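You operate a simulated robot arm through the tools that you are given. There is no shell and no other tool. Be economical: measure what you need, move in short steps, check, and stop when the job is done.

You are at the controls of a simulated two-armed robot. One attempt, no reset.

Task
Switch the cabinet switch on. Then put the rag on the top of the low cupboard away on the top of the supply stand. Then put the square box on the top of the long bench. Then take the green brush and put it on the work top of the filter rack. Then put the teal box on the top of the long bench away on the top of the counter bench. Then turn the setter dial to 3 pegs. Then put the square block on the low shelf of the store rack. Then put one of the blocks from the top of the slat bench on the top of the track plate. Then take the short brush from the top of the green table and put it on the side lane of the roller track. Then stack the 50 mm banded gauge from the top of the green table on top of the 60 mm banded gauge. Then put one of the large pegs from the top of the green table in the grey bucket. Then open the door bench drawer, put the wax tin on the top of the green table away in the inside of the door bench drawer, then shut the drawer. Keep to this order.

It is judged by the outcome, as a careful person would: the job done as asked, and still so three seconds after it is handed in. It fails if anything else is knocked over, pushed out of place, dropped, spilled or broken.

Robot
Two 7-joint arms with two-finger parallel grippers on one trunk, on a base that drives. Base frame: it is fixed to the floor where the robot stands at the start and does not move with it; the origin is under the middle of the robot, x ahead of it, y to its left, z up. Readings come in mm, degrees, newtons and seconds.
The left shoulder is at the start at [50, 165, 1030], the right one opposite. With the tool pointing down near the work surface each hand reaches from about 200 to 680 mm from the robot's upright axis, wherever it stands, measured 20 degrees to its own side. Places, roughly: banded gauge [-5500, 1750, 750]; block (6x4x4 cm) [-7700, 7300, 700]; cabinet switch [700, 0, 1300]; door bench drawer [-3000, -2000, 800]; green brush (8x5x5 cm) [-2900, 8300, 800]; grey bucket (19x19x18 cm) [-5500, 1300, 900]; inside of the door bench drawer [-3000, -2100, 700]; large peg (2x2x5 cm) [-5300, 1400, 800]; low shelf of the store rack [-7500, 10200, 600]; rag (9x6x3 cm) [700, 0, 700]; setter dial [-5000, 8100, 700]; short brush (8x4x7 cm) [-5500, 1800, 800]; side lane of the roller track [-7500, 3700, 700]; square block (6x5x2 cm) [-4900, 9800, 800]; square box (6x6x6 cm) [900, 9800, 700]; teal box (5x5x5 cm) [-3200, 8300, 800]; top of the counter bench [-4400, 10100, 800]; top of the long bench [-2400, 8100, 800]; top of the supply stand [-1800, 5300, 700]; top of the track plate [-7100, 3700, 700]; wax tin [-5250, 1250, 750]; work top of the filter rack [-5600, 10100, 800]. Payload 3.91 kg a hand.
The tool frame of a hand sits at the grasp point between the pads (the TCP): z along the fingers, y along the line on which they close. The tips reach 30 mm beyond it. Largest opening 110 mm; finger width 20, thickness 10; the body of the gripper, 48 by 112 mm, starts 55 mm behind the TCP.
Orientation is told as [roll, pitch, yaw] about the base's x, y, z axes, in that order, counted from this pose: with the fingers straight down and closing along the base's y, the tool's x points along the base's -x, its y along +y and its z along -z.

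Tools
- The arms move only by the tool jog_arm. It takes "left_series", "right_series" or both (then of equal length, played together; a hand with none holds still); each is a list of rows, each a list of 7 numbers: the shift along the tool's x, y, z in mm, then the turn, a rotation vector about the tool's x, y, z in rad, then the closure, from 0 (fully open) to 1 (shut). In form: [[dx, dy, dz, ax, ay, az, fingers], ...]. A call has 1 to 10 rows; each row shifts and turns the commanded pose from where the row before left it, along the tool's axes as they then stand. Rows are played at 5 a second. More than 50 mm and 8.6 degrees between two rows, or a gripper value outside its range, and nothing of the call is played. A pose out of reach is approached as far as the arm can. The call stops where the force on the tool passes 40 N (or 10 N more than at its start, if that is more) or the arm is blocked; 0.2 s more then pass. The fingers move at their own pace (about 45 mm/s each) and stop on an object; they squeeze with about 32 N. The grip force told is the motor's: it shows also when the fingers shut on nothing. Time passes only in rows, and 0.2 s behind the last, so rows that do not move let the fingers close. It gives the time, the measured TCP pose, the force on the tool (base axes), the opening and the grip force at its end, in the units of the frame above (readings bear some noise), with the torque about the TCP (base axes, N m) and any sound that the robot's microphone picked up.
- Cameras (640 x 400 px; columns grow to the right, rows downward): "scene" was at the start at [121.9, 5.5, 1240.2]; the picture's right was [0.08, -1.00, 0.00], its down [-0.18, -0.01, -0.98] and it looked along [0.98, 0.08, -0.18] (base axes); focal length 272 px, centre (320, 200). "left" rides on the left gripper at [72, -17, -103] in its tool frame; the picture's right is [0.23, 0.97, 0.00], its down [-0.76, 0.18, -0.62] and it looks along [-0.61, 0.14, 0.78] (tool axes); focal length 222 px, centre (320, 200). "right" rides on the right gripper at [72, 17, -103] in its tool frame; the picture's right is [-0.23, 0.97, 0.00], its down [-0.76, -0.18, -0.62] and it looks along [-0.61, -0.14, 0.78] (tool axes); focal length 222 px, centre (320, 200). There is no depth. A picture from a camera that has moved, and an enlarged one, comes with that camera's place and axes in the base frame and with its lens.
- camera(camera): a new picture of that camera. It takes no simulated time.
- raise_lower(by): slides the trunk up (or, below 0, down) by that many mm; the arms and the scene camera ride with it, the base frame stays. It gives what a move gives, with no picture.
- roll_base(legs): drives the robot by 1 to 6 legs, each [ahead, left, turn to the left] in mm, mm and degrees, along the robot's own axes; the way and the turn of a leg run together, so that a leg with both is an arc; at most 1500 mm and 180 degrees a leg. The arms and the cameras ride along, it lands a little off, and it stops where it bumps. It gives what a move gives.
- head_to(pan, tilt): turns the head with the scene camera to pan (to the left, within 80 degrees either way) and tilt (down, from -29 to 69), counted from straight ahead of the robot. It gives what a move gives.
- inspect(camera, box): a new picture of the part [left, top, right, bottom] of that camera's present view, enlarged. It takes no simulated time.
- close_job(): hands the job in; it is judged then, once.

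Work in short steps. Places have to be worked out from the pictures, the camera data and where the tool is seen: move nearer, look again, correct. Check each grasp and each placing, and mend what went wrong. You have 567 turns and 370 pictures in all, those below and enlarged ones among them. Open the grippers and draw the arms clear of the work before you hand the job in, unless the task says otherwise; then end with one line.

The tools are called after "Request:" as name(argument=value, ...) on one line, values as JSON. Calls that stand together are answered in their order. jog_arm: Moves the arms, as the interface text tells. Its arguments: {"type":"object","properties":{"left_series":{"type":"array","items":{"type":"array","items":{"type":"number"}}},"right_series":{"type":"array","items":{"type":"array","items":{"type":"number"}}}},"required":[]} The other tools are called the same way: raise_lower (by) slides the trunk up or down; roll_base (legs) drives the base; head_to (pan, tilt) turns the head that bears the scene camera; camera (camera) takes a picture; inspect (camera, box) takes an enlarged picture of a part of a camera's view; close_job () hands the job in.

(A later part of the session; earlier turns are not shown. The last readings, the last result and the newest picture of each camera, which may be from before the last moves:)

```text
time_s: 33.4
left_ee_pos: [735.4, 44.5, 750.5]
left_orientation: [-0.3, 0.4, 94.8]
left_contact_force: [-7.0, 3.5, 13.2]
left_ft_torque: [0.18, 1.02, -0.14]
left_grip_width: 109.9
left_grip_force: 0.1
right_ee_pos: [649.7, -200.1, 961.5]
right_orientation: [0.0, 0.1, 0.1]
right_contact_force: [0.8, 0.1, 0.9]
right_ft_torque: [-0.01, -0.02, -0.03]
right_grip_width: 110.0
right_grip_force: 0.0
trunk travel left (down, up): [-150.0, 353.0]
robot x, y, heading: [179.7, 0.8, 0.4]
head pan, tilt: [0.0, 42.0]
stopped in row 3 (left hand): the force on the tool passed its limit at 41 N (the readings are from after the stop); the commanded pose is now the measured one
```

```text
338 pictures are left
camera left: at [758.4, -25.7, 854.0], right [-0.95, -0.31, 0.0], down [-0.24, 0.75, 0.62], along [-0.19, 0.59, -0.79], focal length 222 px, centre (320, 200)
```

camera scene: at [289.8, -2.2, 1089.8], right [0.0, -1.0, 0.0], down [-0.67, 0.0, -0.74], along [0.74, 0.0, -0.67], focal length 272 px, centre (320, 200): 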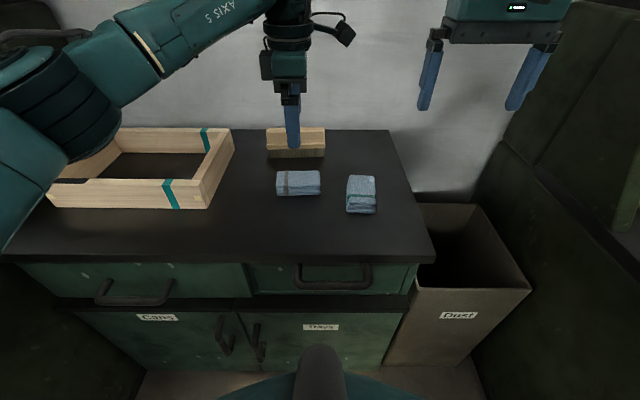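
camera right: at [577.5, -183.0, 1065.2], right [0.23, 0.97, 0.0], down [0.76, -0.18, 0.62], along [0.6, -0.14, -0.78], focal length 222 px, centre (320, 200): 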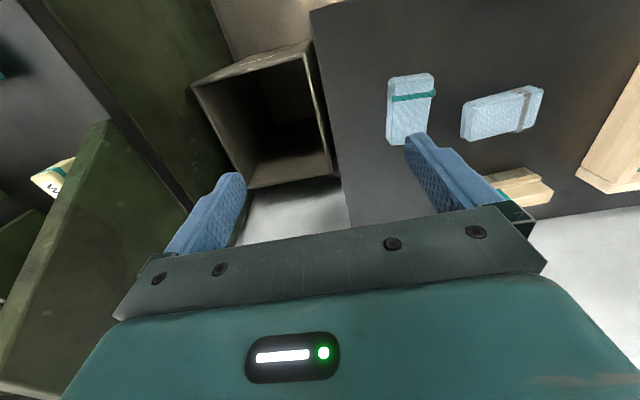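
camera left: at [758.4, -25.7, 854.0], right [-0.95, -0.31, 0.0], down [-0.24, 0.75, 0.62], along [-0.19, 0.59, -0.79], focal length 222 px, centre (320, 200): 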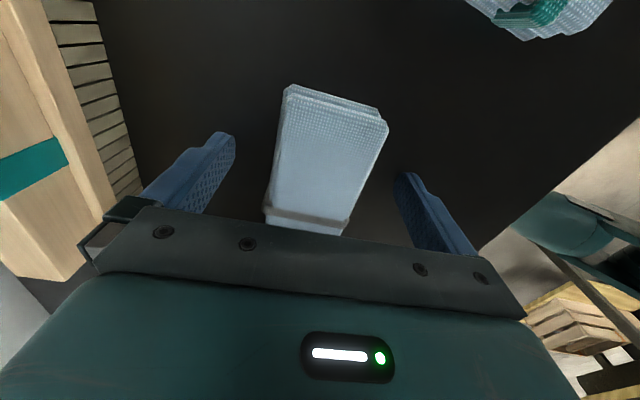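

Table at about z 720. Lifting 3 mm and closing.

Request:
jog_arm(left_series=[[0, 0, -3, 0, 0, 0, 0], [0, 0, 0, 0, 0, 0, 1], [0, 0, 0, 0, 0, 0, 1], [0, 0, 0, 0, 0, 0, 1], [0, 0, 0, 0, 0, 0, 1], [0, 0, 0, 0, 0, 0, 1]])

Request:
jog_arm(left_series=[[0, 0, -30, 0, 0, 0, 1], [0, 0, -30, 0, 0, 0, 1], [0, 0, -30, 0, 0, 0, 1]])

Request:
camera(camera="left")

```text
time_s: 34.8
left_ee_pos: [737.0, 43.5, 749.9]
left_orientation: [-0.1, 0.2, 94.8]
left_contact_force: [-0.3, 1.0, 0.2]
left_ft_torque: [0.07, -0.02, -0.01]
left_grip_width: 55.4
left_grip_force: 32.4
right_ee_pos: [650.3, -199.9, 962.3]
right_orientation: [0.0, 0.1, 0.0]
right_contact_force: [-0.4, -0.3, -0.2]
right_ft_torque: [-0.01, 0.01, 0.06]
right_grip_width: 110.3
right_grip_force: 0.0
trunk travel left (down, up): [-150.0, 353.0]
robot x, y, heading: [177.0, -0.2, 0.0]
head pan, tilt: [0.0, 42.0]
```

```text
time_s: 35.6
left_ee_pos: [736.1, 44.8, 841.9]
left_orientation: [-0.2, 0.2, 94.8]
left_contact_force: [0.8, 0.2, -0.1]
left_ft_torque: [-0.02, 0.0, 0.02]
left_grip_width: 0.0
left_grip_force: 31.8
right_ee_pos: [649.5, -199.2, 961.7]
right_orientation: [0.0, 0.3, 0.0]
right_contact_force: [0.2, -0.1, 0.7]
right_ft_torque: [0.0, 0.02, -0.02]
right_grip_width: 109.9
right_grip_force: 0.1
trunk travel left (down, up): [-150.0, 353.0]
robot x, y, heading: [179.4, 3.2, 0.1]
head pan, tilt: [0.0, 42.0]
```

```text
337 pictures are left
camera left: at [758.7, -25.2, 945.2], right [-0.95, -0.31, 0.0], down [-0.24, 0.75, 0.62], along [-0.19, 0.59, -0.78], focal length 222 px, centre (320, 200)
```

left: 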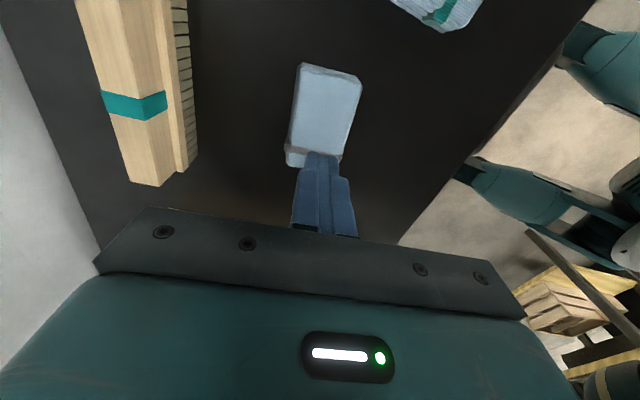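

The rag slipped from the fingers. It still lies in place; I'll go back down, grip again fully, and lift slowly.

Request:
jog_arm(left_series=[[0, 0, 0, 0, 0, 0, 0], [0, 0, 0, 0, 0, 0, 0], [0, 0, 0, 0, 0, 0, 0], [0, 0, 0, 0, 0, 0, 0], [0, 0, 0, 0, 0, 0, 0], [0, 0, 0, 0, 0, 0, 0]])

Request:
camera(camera="left")

```text
time_s: 37.0
left_ee_pos: [736.9, 45.0, 842.2]
left_orientation: [-0.2, 0.2, 94.8]
left_contact_force: [-0.1, -0.2, 0.9]
left_ft_torque: [0.01, 0.0, 0.01]
left_grip_width: 110.2
left_grip_force: 0.1
right_ee_pos: [651.5, -200.0, 961.7]
right_orientation: [-0.1, 0.2, 0.1]
right_contact_force: [-0.1, -0.9, 0.2]
right_ft_torque: [0.03, 0.0, -0.02]
right_grip_width: 110.0
right_grip_force: 0.1
trunk travel left (down, up): [-150.0, 353.0]
robot x, y, heading: [180.9, -1.2, -0.2]
head pan, tilt: [0.0, 42.0]
```

```text
336 pictures are left
camera left: at [758.8, -25.3, 944.9], right [-0.95, -0.31, 0.0], down [-0.24, 0.75, 0.62], along [-0.19, 0.59, -0.78], focal length 222 px, centre (320, 200)
```

left: 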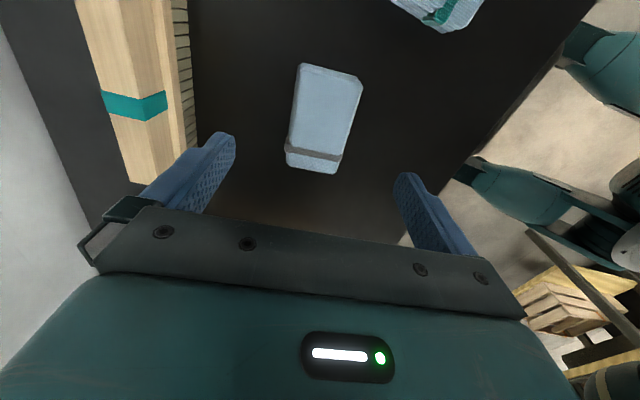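

Rag still aligned. Descending again to near-table, then small steps.

Request:
jog_arm(left_series=[[3, 0, 30, 0, 0, 0, 0.3], [0, 0, 30, 0, 0, 0, 0.3], [0, 0, 25, 0, 0, 0, 0.3], [0, 0, 4, 0, 0, 0, 0.3], [0, 0, 2, 0, 0, 0, 0.3], [0, 0, 2, 0, 0, 0, 0.3], [0, 0, 2, 0, 0, 0, 0.3], [0, 0, 2, 0, 0, 0, 0.3]])

```text
time_s: 38.9
left_ee_pos: [738.4, 41.2, 751.4]
left_orientation: [-0.7, 0.5, 95.0]
left_contact_force: [-4.9, 4.7, 13.4]
left_ft_torque: [0.2, 0.74, -0.14]
left_grip_width: 78.7
left_grip_force: 1.6
right_ee_pos: [649.5, -199.5, 962.5]
right_orientation: [0.0, 0.2, 0.2]
right_contact_force: [-0.2, -0.9, -0.1]
right_ft_torque: [-0.03, 0.03, 0.02]
right_grip_width: 109.7
right_grip_force: 0.0
trunk travel left (down, up): [-150.0, 353.0]
robot x, y, heading: [175.3, -1.1, 0.2]
head pan, tilt: [0.0, 42.0]
stopped in row 8 (left hand): the force on the tool passed its limit at 40 N (the readings are from after the stop); the commanded pose is now the measured one
```

Same contact height. Closing here, waiting, and lifting slowly by a few mm.

Request:
jog_arm(left_series=[[0, 0, -1, 0, 0, 0, 1], [0, 0, 0, 0, 0, 0, 1], [0, 0, 0, 0, 0, 0, 1], [0, 0, 0, 0, 0, 0, 1], [0, 0, 0, 0, 0, 0, 1], [0, 0, -2, 0, 0, 0, 1], [0, 0, -2, 0, 0, 0, 1], [0, 0, -3, 0, 0, 0, 1], [0, 0, -3, 0, 0, 0, 1]])

Request:
camera(camera="left")

```text
time_s: 40.9
left_ee_pos: [738.9, 41.8, 759.0]
left_orientation: [-0.6, 0.3, 94.9]
left_contact_force: [0.1, -1.0, 0.3]
left_ft_torque: [-0.02, 0.03, -0.01]
left_grip_width: 54.9
left_grip_force: 31.6
right_ee_pos: [650.4, -199.2, 960.8]
right_orientation: [0.0, 0.2, 0.1]
right_contact_force: [-0.4, -0.2, -0.1]
right_ft_torque: [0.04, 0.01, 0.01]
right_grip_width: 110.2
right_grip_force: 0.1
trunk travel left (down, up): [-150.0, 353.0]
robot x, y, heading: [176.5, 1.0, -0.1]
head pan, tilt: [0.0, 42.0]
```

```text
335 pictures are left
camera left: at [760.4, -28.0, 862.4], right [-0.95, -0.31, -0.01], down [-0.25, 0.75, 0.62], along [-0.19, 0.59, -0.79], focal length 222 px, centre (320, 200)
```

left: 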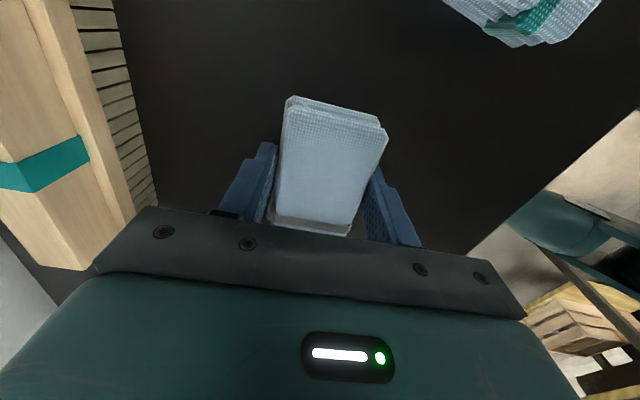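

The fingers hold it at 54.9 mm. Continuing slowly up.

Request:
jog_arm(left_series=[[0, 0, -4, 0, 0, 0, 1], [0, 0, -4, 0, 0, 0, 1], [0, 0, -6, 0, 0, 0, 1], [0, 0, -6, 0, 0, 0, 1], [0, 0, -8, 0, 0, 0, 1], [0, 0, -8, 0, 0, 0, 1]])

Request:
camera(camera="left")

```text
time_s: 42.3
left_ee_pos: [738.1, 42.3, 794.3]
left_orientation: [-0.5, 0.3, 94.9]
left_contact_force: [-0.4, -0.5, 0.7]
left_ft_torque: [0.01, -0.03, -0.02]
left_grip_width: 55.2
left_grip_force: 32.0
right_ee_pos: [650.8, -200.3, 961.1]
right_orientation: [0.0, 0.2, 0.1]
right_contact_force: [0.2, -0.3, 0.0]
right_ft_torque: [-0.01, -0.02, 0.01]
right_grip_width: 109.8
right_grip_force: 0.1
trunk travel left (down, up): [-150.0, 353.0]
robot x, y, heading: [182.5, -0.6, 0.2]
head pan, tilt: [0.0, 42.0]
```

```text
334 pictures are left
camera left: at [760.1, -27.9, 898.6], right [-0.95, -0.31, -0.01], down [-0.25, 0.75, 0.62], along [-0.19, 0.59, -0.79], focal length 222 px, centre (320, 200)
```

left: 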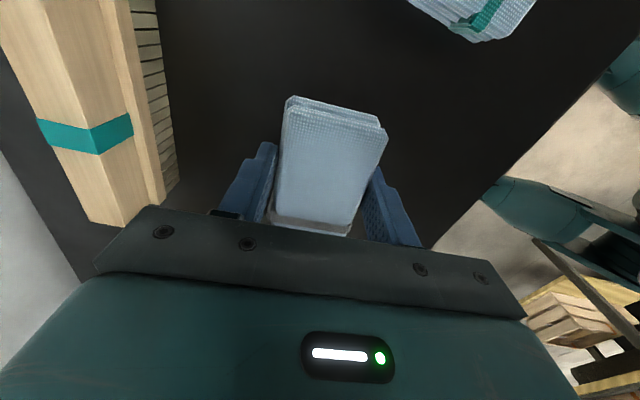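

The rag is now rising with the hand. Lifting further and drawing in, gently.

Request:
jog_arm(left_series=[[0, 0, -10, 0, 0, 0, 1], [0, 0, -12, 0, 0, 0, 1], [0, 0, -12, 0, 0, 0, 1], [0, 6, -12, 0, 0, 0, 1], [0, 12, -12, 0, 0, 0, 1], [0, 15, -12, 0, 0, 0, 1], [0, 15, -12, 0, 0, 0, 1], [0, 15, -12, 0, 0, 0, 1], [0, 15, -6, 0, 0, 0, 1], [0, 8, 0, 0, 0, 0, 1]])

Request:
roll_base(legs=[[-600, 0, 0]])

Request:
head_to(pan=75, tilt=15)

Request:
camera(camera="scene")

Request:
camera(camera="left")

```text
time_s: 44.5
left_ee_pos: [651.3, 34.6, 894.0]
left_orientation: [-0.4, 0.4, 94.8]
left_contact_force: [-0.2, -0.2, -0.5]
left_ft_torque: [0.01, -0.01, 0.01]
left_grip_width: 55.1
left_grip_force: 32.3
right_ee_pos: [650.7, -199.5, 961.4]
right_orientation: [0.0, 0.3, 0.0]
right_contact_force: [-0.7, 0.1, -0.2]
right_ft_torque: [0.02, -0.02, 0.0]
right_grip_width: 110.0
right_grip_force: 0.0
trunk travel left (down, up): [-150.0, 353.0]
robot x, y, heading: [179.4, 0.6, 0.1]
head pan, tilt: [0.0, 42.0]
```

```text
time_s: 47.9
left_ee_pos: [55.2, 34.1, 893.9]
left_orientation: [-0.5, 0.4, 94.8]
left_contact_force: [-0.4, 0.0, -0.6]
left_ft_torque: [0.01, -0.03, 0.06]
left_grip_width: 55.0
left_grip_force: 32.0
right_ee_pos: [53.8, -200.8, 961.1]
right_orientation: [-0.1, 0.2, -0.2]
right_contact_force: [0.1, -0.1, 0.1]
right_ft_torque: [0.01, 0.01, 0.02]
right_grip_width: 110.0
right_grip_force: 0.0
trunk travel left (down, up): [-150.0, 353.0]
robot x, y, heading: [-416.3, 1.1, -0.2]
head pan, tilt: [0.0, 42.0]
```

```text
time_s: 49.4
left_ee_pos: [55.2, 32.9, 895.0]
left_orientation: [-0.5, 0.4, 94.7]
left_contact_force: [-0.4, 1.0, -0.5]
left_ft_torque: [-0.01, 0.0, 0.02]
left_grip_width: 55.1
left_grip_force: 32.6
right_ee_pos: [54.0, -200.7, 961.7]
right_orientation: [0.0, 0.2, -0.2]
right_contact_force: [0.0, -1.1, -0.3]
right_ft_torque: [-0.02, -0.02, -0.03]
right_grip_width: 110.1
right_grip_force: 0.0
trunk travel left (down, up): [-150.0, 353.0]
robot x, y, heading: [-424.0, 0.4, -0.3]
head pan, tilt: [75.0, 15.0]
```

```text
333 pictures are left
camera scene: at [-365.7, 88.7, 1132.3], right [0.96, -0.26, 0.0], down [-0.07, -0.25, -0.97], along [0.25, 0.93, -0.26], focal length 272 px, centre (320, 200)
```

scene: 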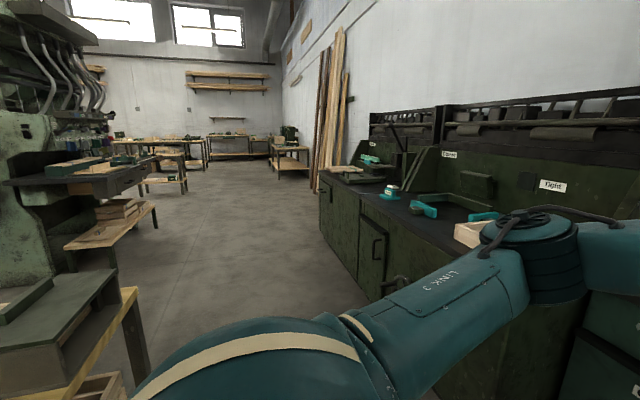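

```text
332 pictures are left
camera left: at [76.6, -36.0, 998.1], right [-0.95, -0.31, -0.01], down [-0.25, 0.75, 0.62], along [-0.18, 0.59, -0.79], focal length 222 px, centre (320, 200)
```

left: 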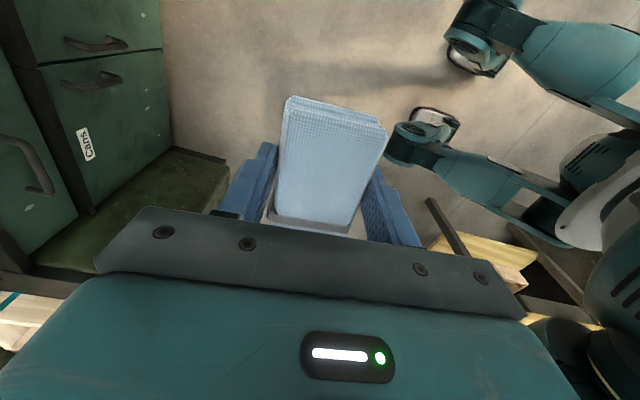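

There's an aisle along +y. I'll turn left 90° in place and look ahead.

Request:
roll_base(legs=[[0, 0, 90]])

Request:
head_to(pan=0, tilt=15)

Request:
camera(camera="scene")

```text
time_s: 53.6
left_ee_pos: [-454.6, 475.0, 894.4]
left_orientation: [-0.5, 0.4, -175.0]
left_contact_force: [0.4, -0.4, -0.4]
left_ft_torque: [0.02, 0.0, -0.01]
left_grip_width: 55.0
left_grip_force: 32.2
right_ee_pos: [-220.4, 475.1, 961.7]
right_orientation: [0.1, 0.2, 90.2]
right_contact_force: [-0.6, 0.9, -0.1]
right_ft_torque: [0.03, -0.01, 0.01]
right_grip_width: 109.8
right_grip_force: 0.1
trunk travel left (down, up): [-150.0, 353.0]
robot x, y, heading: [-419.3, 3.4, 89.9]
head pan, tilt: [75.0, 15.0]
```

```text
time_s: 55.1
left_ee_pos: [-454.7, 473.6, 894.4]
left_orientation: [-0.5, 0.5, -175.0]
left_contact_force: [0.2, -0.8, 0.2]
left_ft_torque: [0.01, 0.01, 0.01]
left_grip_width: 55.1
left_grip_force: 31.9
right_ee_pos: [-220.5, 474.9, 960.3]
right_orientation: [0.0, 0.2, 90.2]
right_contact_force: [-0.4, 0.2, 0.2]
right_ft_torque: [0.0, -0.03, 0.01]
right_grip_width: 110.2
right_grip_force: 0.0
trunk travel left (down, up): [-150.0, 353.0]
robot x, y, heading: [-418.8, 3.0, 90.2]
head pan, tilt: [0.0, 15.0]
```

```text
331 pictures are left
camera scene: at [-419.9, 121.4, 1132.3], right [1.0, 0.0, 0.0], down [0.0, -0.26, -0.97], along [0.0, 0.97, -0.26], focal length 272 px, centre (320, 200)
```

scene: 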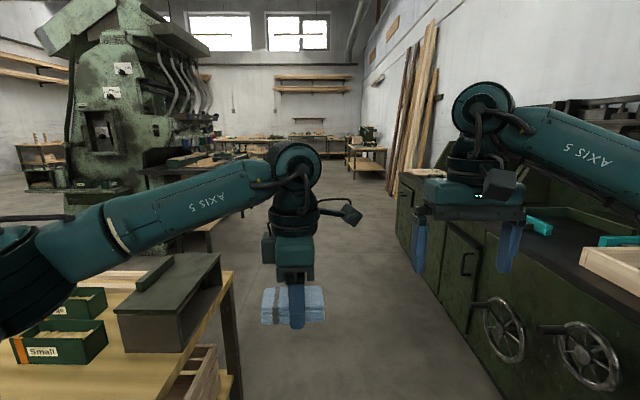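

Aisle is free around x≈-200. Shifting right and driving ahead, then looking again.

Request:
roll_base(legs=[[0, -220, 0], [1500, 0, 0], [900, 0, 0]])

Request:
camera(camera="scene")

```text
time_s: 69.1
left_ee_pos: [-236.9, 2901.7, 894.7]
left_orientation: [-0.5, 0.4, -175.4]
left_contact_force: [-0.1, -0.4, -0.3]
left_ft_torque: [-0.01, 0.04, 0.0]
left_grip_width: 55.0
left_grip_force: 32.2
right_ee_pos: [-2.4, 2899.3, 961.3]
right_orientation: [0.0, 0.2, 89.8]
right_contact_force: [1.2, -0.4, -0.2]
right_ft_torque: [-0.03, 0.02, 0.05]
right_grip_width: 109.8
right_grip_force: 0.0
trunk travel left (down, up): [-150.0, 353.0]
robot x, y, heading: [-206.2, 2425.4, 89.4]
head pan, tilt: [0.0, 15.0]
```

```text
330 pictures are left
camera scene: at [-204.3, 2547.5, 1132.3], right [1.0, 0.0, 0.0], down [0.0, -0.26, -0.97], along [0.0, 0.97, -0.26], focal length 272 px, centre (320, 200)
```

scene: 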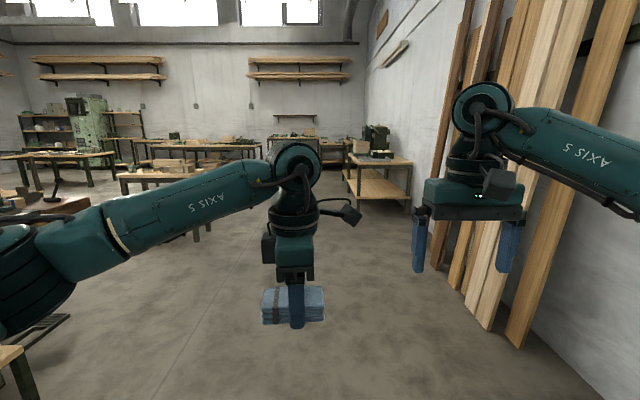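

The supply stand should be at column ~160, the light table behind the arm. Driving ahead more and looking to the left.

Request:
roll_base(legs=[[1300, 0, 0]])

Request:
head_to(pan=55, tilt=15)

Request:
camera(camera="scene")

```text
time_s: 75.7
left_ee_pos: [-231.0, 4211.2, 893.7]
left_orientation: [-0.6, 0.3, -175.6]
left_contact_force: [0.2, 0.3, -0.6]
left_ft_torque: [0.02, 0.03, 0.01]
left_grip_width: 55.4
left_grip_force: 31.8
right_ee_pos: [3.9, 4209.5, 962.0]
right_orientation: [0.0, 0.1, 89.7]
right_contact_force: [0.1, 0.3, 0.3]
right_ft_torque: [0.03, -0.01, -0.02]
right_grip_width: 109.9
right_grip_force: 0.0
trunk travel left (down, up): [-150.0, 353.0]
robot x, y, heading: [-197.3, 3739.3, 89.8]
head pan, tilt: [0.0, 15.0]
```

```text
time_s: 77.0
left_ee_pos: [-231.7, 4210.9, 893.5]
left_orientation: [-0.5, 0.4, -175.6]
left_contact_force: [1.0, 0.0, 1.0]
left_ft_torque: [0.01, 0.0, -0.03]
left_grip_width: 55.2
left_grip_force: 32.3
right_ee_pos: [5.0, 4209.1, 961.2]
right_orientation: [-0.1, 0.2, 89.6]
right_contact_force: [0.3, 0.0, 0.4]
right_ft_torque: [-0.02, 0.05, -0.04]
right_grip_width: 110.0
right_grip_force: 0.0
trunk travel left (down, up): [-150.0, 353.0]
robot x, y, heading: [-199.2, 3738.9, 89.8]
head pan, tilt: [55.0, 15.0]
```

```text
329 pictures are left
camera scene: at [-274.6, 3818.1, 1132.4], right [0.58, 0.82, 0.0], down [0.21, -0.15, -0.97], along [-0.79, 0.56, -0.26], focal length 272 px, centre (320, 200)
```

scene: 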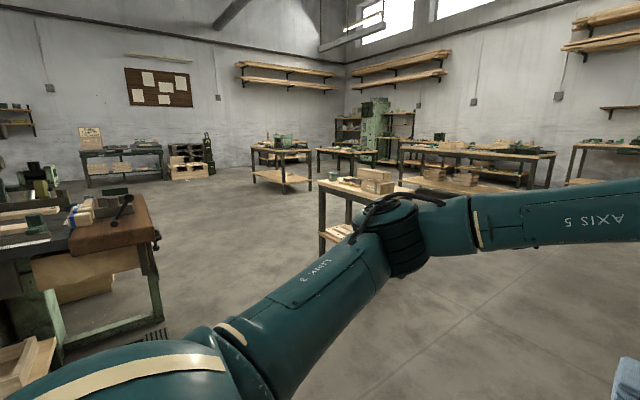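

The stand (light table with boxes) lies near [-1500,5100]. Driving ahead to y≈4300, then left, keeping clear of the vise bench, and look again.

Request:
roll_base(legs=[[560, 0, 0], [0, 1400, 0]])

Request:
head_to(pan=0, tilt=25)

Request:
camera(camera="scene")

```text
time_s: 92.1
left_ee_pos: [-1620.6, 4777.8, 894.2]
left_orientation: [-0.5, 0.4, -175.1]
left_contact_force: [0.1, 0.4, -0.2]
left_ft_torque: [0.03, 0.0, 0.01]
left_grip_width: 55.0
left_grip_force: 32.0
right_ee_pos: [-1385.3, 4777.6, 961.6]
right_orientation: [0.1, 0.1, 90.1]
right_contact_force: [-0.4, 0.1, -0.3]
right_ft_torque: [-0.03, -0.01, 0.01]
right_grip_width: 110.3
right_grip_force: 0.0
trunk travel left (down, up): [-150.0, 353.0]
robot x, y, heading: [-1587.8, 4303.5, 90.3]
head pan, tilt: [55.0, 15.0]
```

```text
time_s: 93.4
left_ee_pos: [-1619.8, 4777.2, 893.9]
left_orientation: [-0.6, 0.4, -175.1]
left_contact_force: [0.7, 0.2, -0.8]
left_ft_torque: [0.01, 0.01, -0.02]
left_grip_width: 55.1
left_grip_force: 31.8
right_ee_pos: [-1386.7, 4776.7, 961.2]
right_orientation: [0.0, 0.2, 90.0]
right_contact_force: [0.6, -0.4, 0.0]
right_ft_torque: [-0.02, -0.02, 0.05]
right_grip_width: 109.9
right_grip_force: 0.1
trunk travel left (down, up): [-150.0, 353.0]
robot x, y, heading: [-1585.2, 4302.5, 90.2]
head pan, tilt: [0.0, 25.0]
```

```text
328 pictures are left
camera scene: at [-1585.5, 4422.8, 1116.1], right [1.0, 0.0, 0.0], down [0.0, -0.42, -0.91], along [0.0, 0.91, -0.42], focal length 272 px, centre (320, 200)
```

scene: 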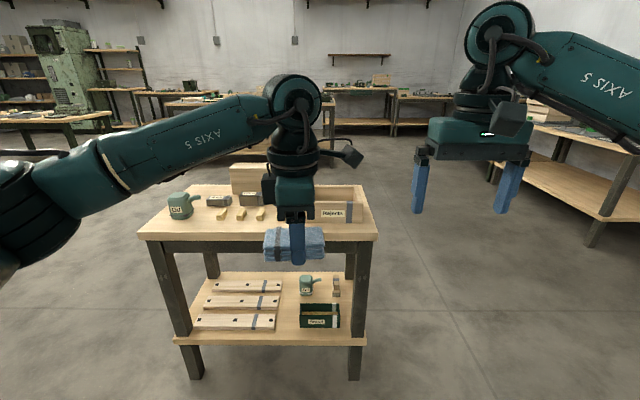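

The supply stand is right ahead, near edge y≈5000. Zooming to find free space on its top.

Request:
inspect(camera="scene", box=[130, 150, 390, 260])

Request:
camera(camera="left")

Request:
camera(camera="right")

```text
2.46 times, centred on (260, 205) of scene
camera zoom: at [-1585.5, 4422.8, 1116.1], right [1.0, 0.0, 0.0], down [0.0, -0.42, -0.91], along [0.0, 0.91, -0.42], focal length 670 px, centre (468, 188)
```

zoom: 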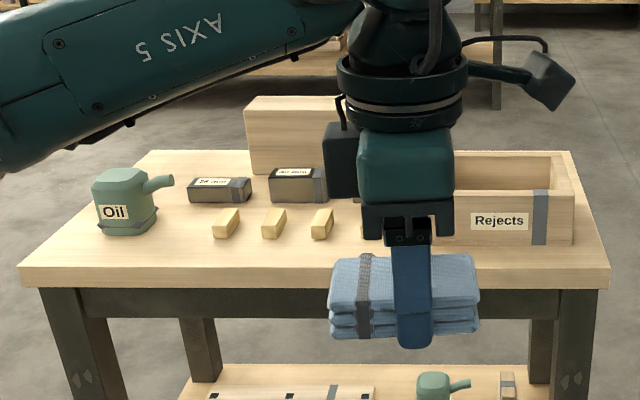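

```text
326 pictures are left
camera left: at [-1550.1, 4799.9, 998.2], right [0.31, -0.95, -0.01], down [-0.75, -0.25, 0.62], along [-0.59, -0.19, -0.79], focal length 222 px, centre (320, 200)
```

left: 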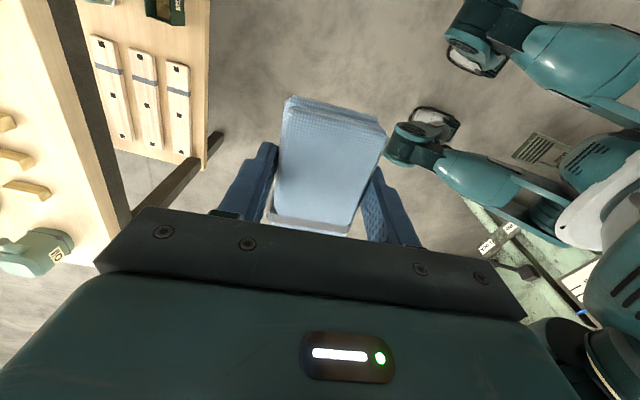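

```text
325 pictures are left
camera right: at [-1403.6, 4705.4, 1065.2], right [-0.97, 0.23, 0.0], down [0.18, 0.76, 0.62], along [0.14, 0.6, -0.78], focal length 222 px, centre (320, 200)
```

right: 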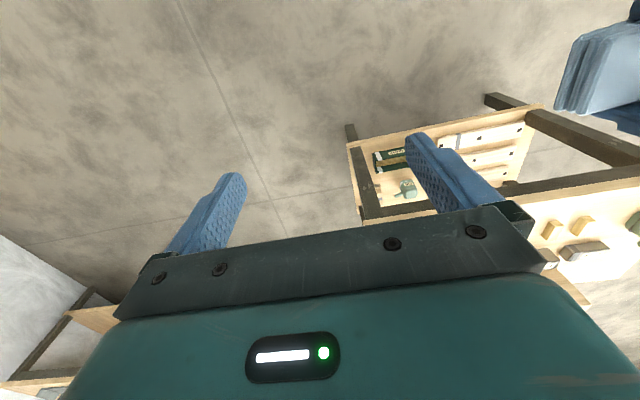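

Triangulating the yellow bits gives a top height ≈690 mm and stand centre ≈[-1770,5310]. I'll set the rag on the free front strip between the oil can and the first yellow bit, about [-1950,5149]; driving nearer.

Request:
roll_base(legs=[[0, 270, 0], [310, 0, 0]])

Request:
head_to(pan=8, tilt=40)

Request:
camera(camera="scene")

Request:
camera(camera="left")

```text
time_s: 98.0
left_ee_pos: [-1888.4, 5086.8, 896.1]
left_orientation: [-0.6, 0.5, -175.3]
left_contact_force: [-0.4, 0.7, -1.0]
left_ft_torque: [-0.01, 0.01, 0.02]
left_grip_width: 55.1
left_grip_force: 31.5
right_ee_pos: [-1653.1, 5085.9, 961.1]
right_orientation: [0.0, 0.2, 89.9]
right_contact_force: [-0.4, -0.2, 1.1]
right_ft_torque: [-0.03, 0.01, -0.02]
right_grip_width: 109.9
right_grip_force: 0.1
trunk travel left (down, up): [-150.0, 353.0]
robot x, y, heading: [-1850.6, 4610.2, 89.8]
head pan, tilt: [0.0, 25.0]
```

```text
time_s: 98.8
left_ee_pos: [-1887.5, 5086.0, 893.7]
left_orientation: [-0.5, 0.4, -175.3]
left_contact_force: [0.5, 0.5, 0.2]
left_ft_torque: [0.04, -0.02, -0.02]
left_grip_width: 55.1
left_grip_force: 32.3
right_ee_pos: [-1653.7, 5084.3, 960.4]
right_orientation: [0.0, 0.1, 89.8]
right_contact_force: [-0.1, 0.7, -0.6]
right_ft_torque: [0.03, -0.01, 0.01]
right_grip_width: 110.1
right_grip_force: 0.0
trunk travel left (down, up): [-150.0, 353.0]
robot x, y, heading: [-1856.1, 4612.1, 89.7]
head pan, tilt: [8.0, 40.0]
```

```text
324 pictures are left
camera scene: at [-1865.6, 4723.5, 1092.9], right [0.99, 0.14, 0.0], down [0.09, -0.64, -0.77], along [-0.11, 0.76, -0.64], focal length 272 px, centre (320, 200)
```

scene: 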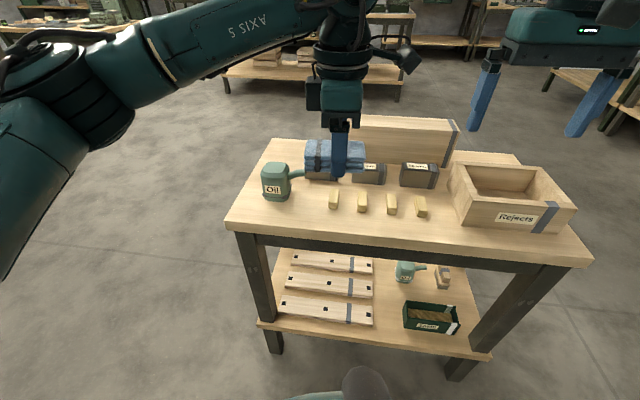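

```text
323 pictures are left
camera left: at [-1817.0, 5108.3, 998.3], right [0.31, -0.95, -0.01], down [-0.75, -0.25, 0.62], along [-0.59, -0.18, -0.79], focal length 222 px, centre (320, 200)
```

left: 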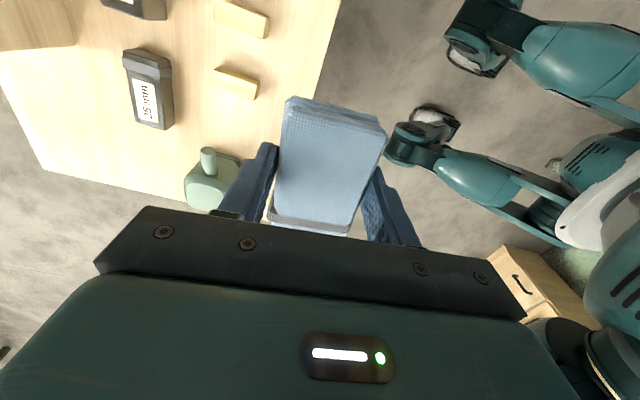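

Free strip spans y≈5088–5176; target rag centre [-1950,5135]. Moving over it and starting down.

Request:
jog_arm(left_series=[[-14.5, -13.5, 0, 0, 0, 0, 1], [-14.5, -13.5, 0, 0, 0, 0, 1], [-14.5, -13.5, 0, 0, 0, 0, 1], [-14.5, -13.5, 0, 0, 0, 0, 1], [0, 0, 25, 0, 0, 0, 1], [0, 0, 25, 0, 0, 0, 1], [0, 0, 25, 0, 0, 0, 1], [0, 0, 25, 0, 0, 0, 1], [0, 0, 20, 0, 0, 0, 1]])

Request:
camera(camera="left")

Request:
camera(camera="scene")

```text
time_s: 100.8
left_ee_pos: [-1948.7, 5137.3, 774.5]
left_orientation: [-0.5, 0.4, -175.2]
left_contact_force: [-0.2, -0.2, -0.8]
left_ft_torque: [0.02, 0.02, -0.03]
left_grip_width: 55.3
left_grip_force: 31.7
right_ee_pos: [-1653.3, 5084.7, 961.8]
right_orientation: [0.0, 0.2, 90.0]
right_contact_force: [-0.4, -0.8, -0.2]
right_ft_torque: [0.01, -0.03, 0.01]
right_grip_width: 110.1
right_grip_force: 0.1
trunk travel left (down, up): [-150.0, 353.0]
robot x, y, heading: [-1854.0, 4611.4, 89.8]
head pan, tilt: [8.0, 40.0]
```

```text
322 pictures are left
camera left: at [-1878.4, 5158.4, 878.2], right [0.31, -0.95, -0.01], down [-0.75, -0.25, 0.62], along [-0.59, -0.18, -0.79], focal length 222 px, centre (320, 200)
```

left: 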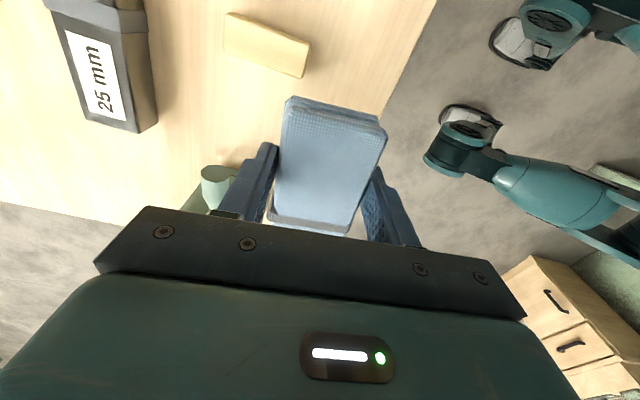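

```text
321 pictures are left
camera scene: at [-1865.6, 4723.5, 1092.8], right [0.99, 0.14, 0.0], down [0.09, -0.64, -0.77], along [-0.11, 0.76, -0.64], focal length 272 px, centre (320, 200)
```

scene: 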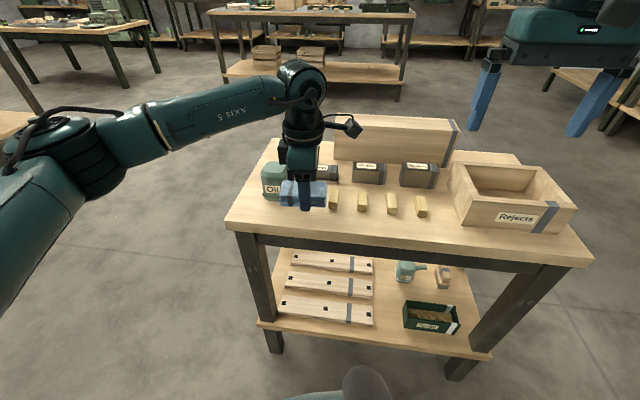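

Clear of the can spout and bits. Descending in smaller steps to set down.

Request:
jog_arm(left_series=[[0, 0, 15, 0, 0, 0, 1], [0, 0, 15, 0, 0, 0, 1], [0, 0, 8, 0, 0, 0, 1], [0, 0, 4, 0, 0, 0, 1], [0, 0, 3, 0, 0, 0, 1], [0, 0, 3, 0, 0, 0, 1], [0, 0, 3, 0, 0, 0, 1]])

Request:
inspect(camera="scene", box=[220, 140, 380, 240])

```text
time_s: 102.5
left_ee_pos: [-1948.7, 5136.6, 729.9]
left_orientation: [-0.9, 0.5, -175.2]
left_contact_force: [-2.3, -7.6, 15.0]
left_ft_torque: [-0.77, 0.39, -0.03]
left_grip_width: 55.1
left_grip_force: 32.3
right_ee_pos: [-1653.1, 5084.4, 962.4]
right_orientation: [0.0, 0.1, 90.0]
right_contact_force: [-0.1, 0.5, 0.2]
right_ft_torque: [0.02, -0.02, 0.02]
right_grip_width: 110.3
right_grip_force: 0.1
trunk travel left (down, up): [-150.0, 353.0]
robot x, y, heading: [-1854.5, 4610.9, 90.0]
head pan, tilt: [8.0, 40.0]
stopped in row 7 (left hand): the force on the tool passed its limit at 42 N (the readings are from after the stop); the commanded pose is now the measured one
```

```text
4.00 times, centred on (300, 190) of scene
camera zoom: at [-1865.7, 4721.7, 1092.8], right [0.99, 0.14, 0.0], down [0.09, -0.64, -0.77], along [-0.11, 0.76, -0.64], focal length 1088 px, centre (400, 240)
```

zoom: 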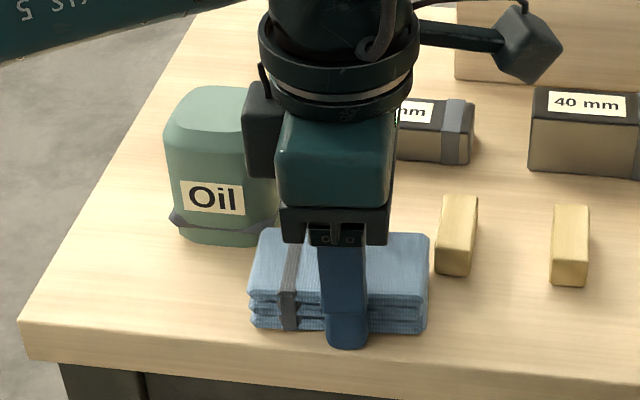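

The rag rests on the stand top. Opening slightly and rising.

Request:
jog_arm(left_series=[[0, 0, 0, 0, 0, 0, 0.38], [0, 0, 0, 0, 0, 0, 0.38], [0, 0, -10, 0, 0, 0, 0.38], [0, 0, -20, 0, 0, 0, 0.38], [0, 0, -40, 0, 0, 0, 0.38], [0, 0, -45, 0, 0, 0, 0.2], [0, 0, -45, 0, 0, 0, 0]])

Request:
inspect(camera="scene", box=[220, 140, 380, 240])

```text
time_s: 104.1
left_ee_pos: [-1949.7, 5134.6, 887.6]
left_orientation: [-0.9, 0.6, -175.3]
left_contact_force: [0.1, -0.2, -0.4]
left_ft_torque: [-0.02, 0.01, 0.02]
left_grip_width: 110.0
left_grip_force: 0.2
right_ee_pos: [-1652.4, 5084.8, 962.0]
right_orientation: [0.0, 0.2, 89.9]
right_contact_force: [0.6, -0.3, -0.4]
right_ft_torque: [-0.01, 0.04, -0.02]
right_grip_width: 109.8
right_grip_force: 0.1
trunk travel left (down, up): [-150.0, 353.0]
robot x, y, heading: [-1854.3, 4610.6, 89.5]
head pan, tilt: [8.0, 40.0]
```

```text
4.00 times, centred on (300, 190) of scene
camera zoom: at [-1865.7, 4723.3, 1092.8], right [0.99, 0.14, 0.0], down [0.09, -0.64, -0.77], along [-0.11, 0.76, -0.64], focal length 1088 px, centre (400, 240)
```

zoom: 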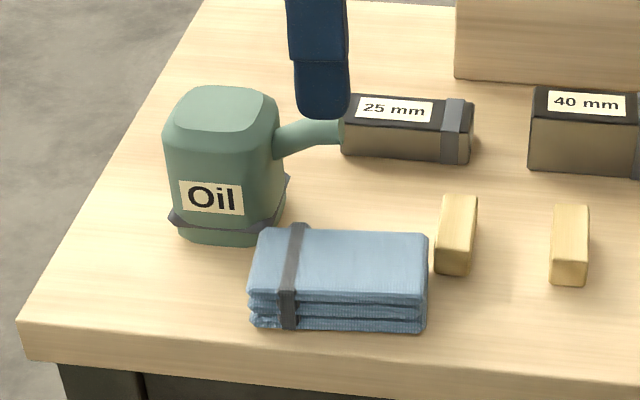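

Rag placed neatly (its grey band matches this stand's goods). Backing off, unwinding the left wrist, and looking around to the right for the way to [900,9800].

Request:
roll_base(legs=[[-350, 0, 0]])

Request:
jog_arm(left_series=[[0, 0, 0, 0, 0, 0.15, 0], [0, 0, 0, 0, 0, 0.15, 0], [0, 0, 0, 0, 0, 0.15, 0], [0, 0, 0, 0, 0, 0.15, 0], [0, 0, 0, 0, 0, 0.15, 0], [0, 0, 0, 0, 0, 0.15, 0], [0, 0, 0, 0, 0, 0.15, 0], [0, 0, 0, 0, 0, 0.15, 0], [0, 0, 0, 0, 0, 0.15, 0], [0, 0, 0, 0, 0, 0.15, 0]])

Request:
raise_lower(by=150)

Request:
head_to(pan=-35, tilt=12)

Request:
camera(camera="scene")

```text
time_s: 106.4
left_ee_pos: [-1950.2, 4785.6, 888.2]
left_orientation: [-0.8, 0.6, -175.2]
left_contact_force: [0.1, -0.7, -0.7]
left_ft_torque: [0.01, -0.01, -0.02]
left_grip_width: 109.9
left_grip_force: 0.0
right_ee_pos: [-1654.2, 4735.7, 960.7]
right_orientation: [-0.1, 0.3, 89.9]
right_contact_force: [0.7, 0.3, 0.0]
right_ft_torque: [0.0, -0.02, 0.01]
right_grip_width: 110.0
right_grip_force: 0.1
trunk travel left (down, up): [-150.0, 353.0]
robot x, y, heading: [-1854.0, 4262.2, 90.1]
head pan, tilt: [8.0, 40.0]
```

```text
time_s: 108.6
left_ee_pos: [-1950.4, 4784.5, 887.9]
left_orientation: [-0.6, -0.8, 98.9]
left_contact_force: [-0.7, 0.5, 0.1]
left_ft_torque: [-0.03, -0.01, 0.0]
left_grip_width: 110.0
left_grip_force: 0.0
right_ee_pos: [-1653.2, 4735.2, 960.9]
right_orientation: [0.0, 0.2, 90.0]
right_contact_force: [0.5, -1.0, -0.4]
right_ft_torque: [0.0, -0.03, -0.02]
right_grip_width: 110.0
right_grip_force: 0.0
trunk travel left (down, up): [-150.0, 353.0]
robot x, y, heading: [-1853.6, 4265.3, 90.2]
head pan, tilt: [8.0, 40.0]
```

```text
time_s: 110.3
left_ee_pos: [-1951.5, 4785.7, 1037.5]
left_orientation: [-0.6, -0.8, 98.9]
left_contact_force: [-0.1, -0.4, -0.2]
left_ft_torque: [-0.02, 0.0, 0.01]
left_grip_width: 110.0
left_grip_force: 0.1
right_ee_pos: [-1654.2, 4736.6, 1110.3]
right_orientation: [0.0, 0.1, 90.1]
right_contact_force: [0.5, -0.2, -0.1]
right_ft_torque: [0.02, -0.04, 0.02]
right_grip_width: 109.9
right_grip_force: 0.2
trunk travel left (down, up): [-300.0, 203.0]
robot x, y, heading: [-1853.9, 4262.7, 89.9]
head pan, tilt: [8.0, 40.0]
```

```text
time_s: 111.5
left_ee_pos: [-1949.8, 4785.2, 1038.2]
left_orientation: [-0.7, -0.8, 98.8]
left_contact_force: [0.3, 0.3, 1.3]
left_ft_torque: [0.0, -0.03, 0.0]
left_grip_width: 110.0
left_grip_force: 0.1
right_ee_pos: [-1653.7, 4734.2, 1112.0]
right_orientation: [0.0, 0.3, 90.0]
right_contact_force: [-0.5, 0.0, -0.4]
right_ft_torque: [0.0, 0.04, -0.01]
right_grip_width: 110.1
right_grip_force: 0.1
trunk travel left (down, up): [-300.0, 203.0]
robot x, y, heading: [-1852.9, 4261.6, 90.0]
head pan, tilt: [-35.0, 12.0]
```

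```text
318 pictures are left
camera scene: at [-1800.9, 4365.9, 1287.2], right [0.82, -0.57, 0.0], down [-0.12, -0.17, -0.98], along [0.56, 0.8, -0.21], focal length 272 px, centre (320, 200)
```

scene: 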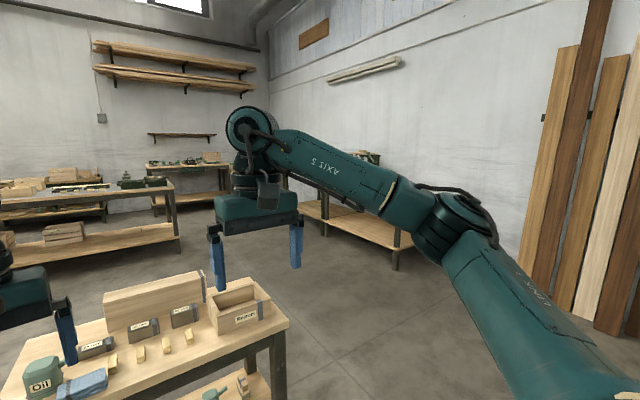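

I'll move right along y≈4260 to x≈-700 and look forward down the passage.

Request:
roll_base(legs=[[0, -1150, 0]])

Request:
head_to(pan=-8, tilt=15)

Request:
camera(camera="scene")

```text
time_s: 121.7
left_ee_pos: [-811.4, 4787.5, 1037.6]
left_orientation: [-0.6, -0.8, 99.1]
left_contact_force: [-0.7, -0.6, 0.5]
left_ft_torque: [-0.01, 0.04, 0.02]
left_grip_width: 110.0
left_grip_force: 0.1
right_ee_pos: [-513.4, 4738.4, 1111.5]
right_orientation: [0.0, 0.1, 90.1]
right_contact_force: [0.8, -0.1, 0.3]
right_ft_torque: [0.0, 0.01, 0.01]
right_grip_width: 110.0
right_grip_force: 0.0
trunk travel left (down, up): [-300.0, 203.0]
robot x, y, heading: [-711.4, 4260.1, 90.3]
head pan, tilt: [-35.0, 12.0]
```

```text
time_s: 122.6
left_ee_pos: [-811.3, 4786.3, 1036.9]
left_orientation: [-0.6, -0.9, 99.2]
left_contact_force: [-0.2, -0.5, -0.6]
left_ft_torque: [-0.01, 0.02, 0.0]
left_grip_width: 109.7
left_grip_force: 0.1
right_ee_pos: [-513.1, 4737.2, 1111.8]
right_orientation: [-0.1, 0.1, 90.2]
right_contact_force: [0.8, -0.3, 0.6]
right_ft_torque: [0.01, 0.0, 0.02]
right_grip_width: 110.1
right_grip_force: 0.0
trunk travel left (down, up): [-300.0, 203.0]
robot x, y, heading: [-715.5, 4263.9, 89.9]
head pan, tilt: [-8.0, 15.0]
```

```text
317 pictures are left
camera scene: at [-700.2, 4383.9, 1282.4], right [0.99, -0.14, 0.0], down [-0.04, -0.26, -0.97], along [0.13, 0.96, -0.26], focal length 272 px, centre (320, 200)
```

scene: 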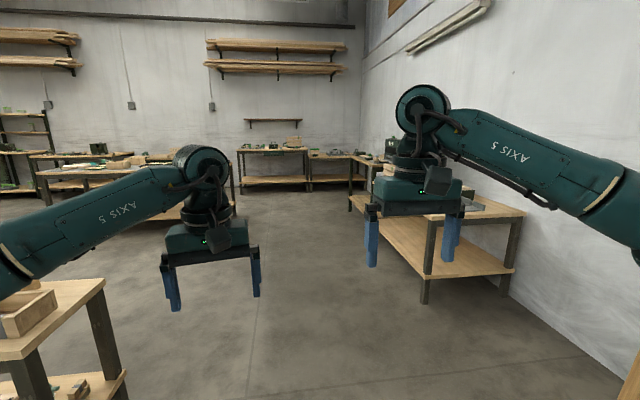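

A passage runs between the tables at about x -1020…-240; I'll centre at x≈-630 and advance partway, then look again.

Request:
roll_base(legs=[[0, -80, 0], [1000, 0, 0]])

Request:
head_to(pan=0, tilt=30)

Request:
camera(camera="scene")

```text
time_s: 128.8
left_ee_pos: [-734.2, 5781.8, 1037.6]
left_orientation: [-0.6, -0.8, 99.1]
left_contact_force: [0.3, 0.6, 0.4]
left_ft_torque: [0.03, 0.02, 0.02]
left_grip_width: 110.1
left_grip_force: 0.0
right_ee_pos: [-437.2, 5733.8, 1111.2]
right_orientation: [0.0, 0.1, 90.2]
right_contact_force: [1.4, -0.3, -0.8]
right_ft_torque: [0.01, 0.0, 0.01]
right_grip_width: 110.0
right_grip_force: 0.1
trunk travel left (down, up): [-300.0, 203.0]
robot x, y, heading: [-635.3, 5255.9, 90.3]
head pan, tilt: [-8.0, 15.0]
```

```text
time_s: 129.5
left_ee_pos: [-733.9, 5780.3, 1037.4]
left_orientation: [-0.5, -0.8, 99.1]
left_contact_force: [0.3, -0.1, -0.2]
left_ft_torque: [-0.02, -0.01, -0.01]
left_grip_width: 110.0
left_grip_force: 0.1
right_ee_pos: [-437.0, 5731.8, 1112.6]
right_orientation: [0.0, 0.3, 90.2]
right_contact_force: [0.4, 0.1, -0.3]
right_ft_torque: [0.03, -0.01, -0.01]
right_grip_width: 110.0
right_grip_force: 0.1
trunk travel left (down, up): [-300.0, 203.0]
robot x, y, heading: [-637.5, 5254.5, 90.0]
head pan, tilt: [0.0, 30.0]
```

```text
316 pictures are left
camera scene: at [-636.0, 5376.1, 1258.2], right [1.0, 0.0, 0.0], down [0.0, -0.5, -0.87], along [0.0, 0.87, -0.5], focal length 272 px, centre (320, 200)
```

scene: 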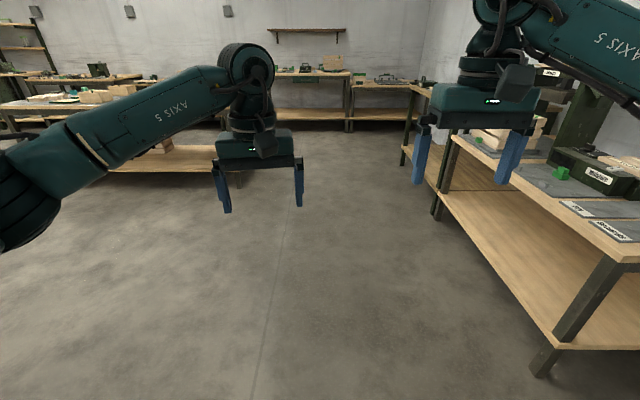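

Clear floor ahead. Driving up to y≈8200 and looking toward the right-hand corner.

Request:
roll_base(legs=[[1450, 0, 0], [1450, 0, 0]])

Request:
head_to(pan=-35, tilt=20)

Request:
camera(camera="scene")

```text
time_s: 143.7
left_ee_pos: [-754.4, 8708.0, 1037.7]
left_orientation: [-0.6, -0.8, 99.5]
left_contact_force: [0.3, 0.5, 0.2]
left_ft_torque: [-0.01, 0.01, -0.01]
left_grip_width: 109.8
left_grip_force: 0.1
right_ee_pos: [-457.3, 8661.1, 1111.8]
right_orientation: [0.0, 0.3, 90.6]
right_contact_force: [0.1, 0.6, -0.7]
right_ft_torque: [-0.01, -0.01, 0.0]
right_grip_width: 110.1
right_grip_force: 0.1
trunk travel left (down, up): [-300.0, 203.0]
robot x, y, heading: [-652.4, 8187.1, 90.8]
head pan, tilt: [0.0, 30.0]
```

```text
time_s: 144.7
left_ee_pos: [-755.2, 8707.8, 1037.7]
left_orientation: [-0.6, -0.8, 99.5]
left_contact_force: [-0.8, 0.1, -0.3]
left_ft_torque: [0.0, 0.0, 0.03]
left_grip_width: 110.2
left_grip_force: 0.1
right_ee_pos: [-458.1, 8660.0, 1111.8]
right_orientation: [0.0, 0.3, 90.5]
right_contact_force: [0.1, 0.3, -0.4]
right_ft_torque: [0.01, -0.03, -0.01]
right_grip_width: 110.0
right_grip_force: 0.1
trunk travel left (down, up): [-300.0, 203.0]
robot x, y, heading: [-651.6, 8183.2, 90.6]
head pan, tilt: [-35.0, 20.0]
```

```text
315 pictures are left
camera scene: at [-601.7, 8289.6, 1274.2], right [0.82, -0.57, 0.0], down [-0.19, -0.28, -0.94], along [0.53, 0.78, -0.34], focal length 272 px, centre (320, 200)
```

scene: 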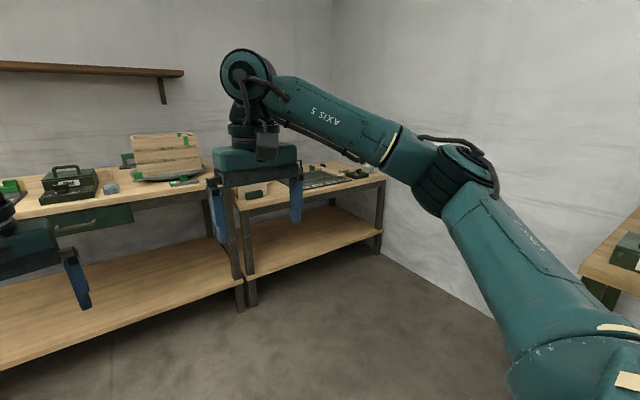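

The corner table (front edge ≈ y 9580) has small items near its right end, with the wall at x≈1080. I'll drive to about (300, 8750) and view it.

Request:
roll_base(legs=[[550, 0, 0], [0, -950, 0]])

Request:
head_to(pan=-20, tilt=30)

Request:
camera(camera="scene")

```text
time_s: 156.1
left_ee_pos: [186.7, 9264.3, 1037.0]
left_orientation: [-0.7, -0.8, 100.0]
left_contact_force: [-0.1, 1.3, -0.3]
left_ft_torque: [0.03, -0.02, 0.01]
left_grip_width: 109.9
left_grip_force: 0.1
right_ee_pos: [485.9, 9220.0, 1111.1]
right_orientation: [0.0, 0.2, 91.0]
right_contact_force: [-0.5, 0.2, -0.4]
right_ft_torque: [-0.01, -0.03, -0.01]
right_grip_width: 110.0
right_grip_force: 0.1
trunk travel left (down, up): [-300.0, 203.0]
robot x, y, heading: [295.7, 8741.4, 90.8]
head pan, tilt: [-35.0, 20.0]
```

```text
time_s: 156.9
left_ee_pos: [188.3, 9265.0, 1037.1]
left_orientation: [-0.7, -0.8, 99.9]
left_contact_force: [0.5, 0.2, 0.6]
left_ft_torque: [0.03, 0.02, -0.01]
left_grip_width: 110.1
left_grip_force: 0.0
right_ee_pos: [484.4, 9220.4, 1112.0]
right_orientation: [0.1, 0.2, 91.0]
right_contact_force: [-0.6, -0.7, 0.8]
right_ft_torque: [0.0, 0.0, -0.01]
right_grip_width: 110.0
right_grip_force: 0.1
trunk travel left (down, up): [-300.0, 203.0]
robot x, y, heading: [296.1, 8747.0, 91.0]
head pan, tilt: [-20.0, 30.0]
```

```text
314 pictures are left
camera scene: at [322.4, 8856.1, 1258.2], right [0.95, -0.33, 0.0], down [-0.16, -0.47, -0.87], along [0.28, 0.82, -0.5], focal length 272 px, centre (320, 200)
```

scene: 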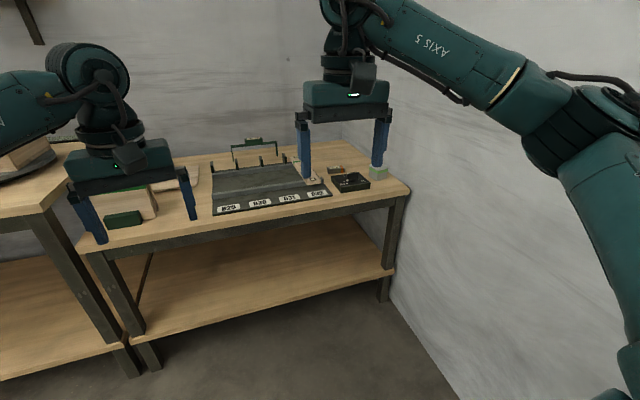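

Request:
inspect(camera="scene", box=[200, 120, 420, 230])

```text
2.91 times, centred on (310, 175) of scene
camera zoom: at [322.4, 8856.1, 1258.2], right [0.95, -0.33, 0.0], down [-0.16, -0.47, -0.87], along [0.28, 0.82, -0.5], focal length 791 px, centre (349, 273)
```

zoom: 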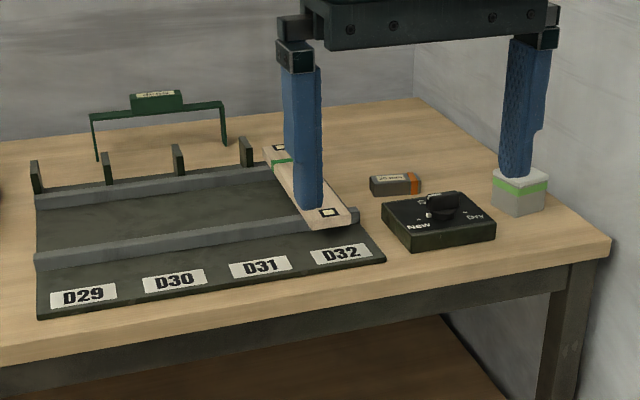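

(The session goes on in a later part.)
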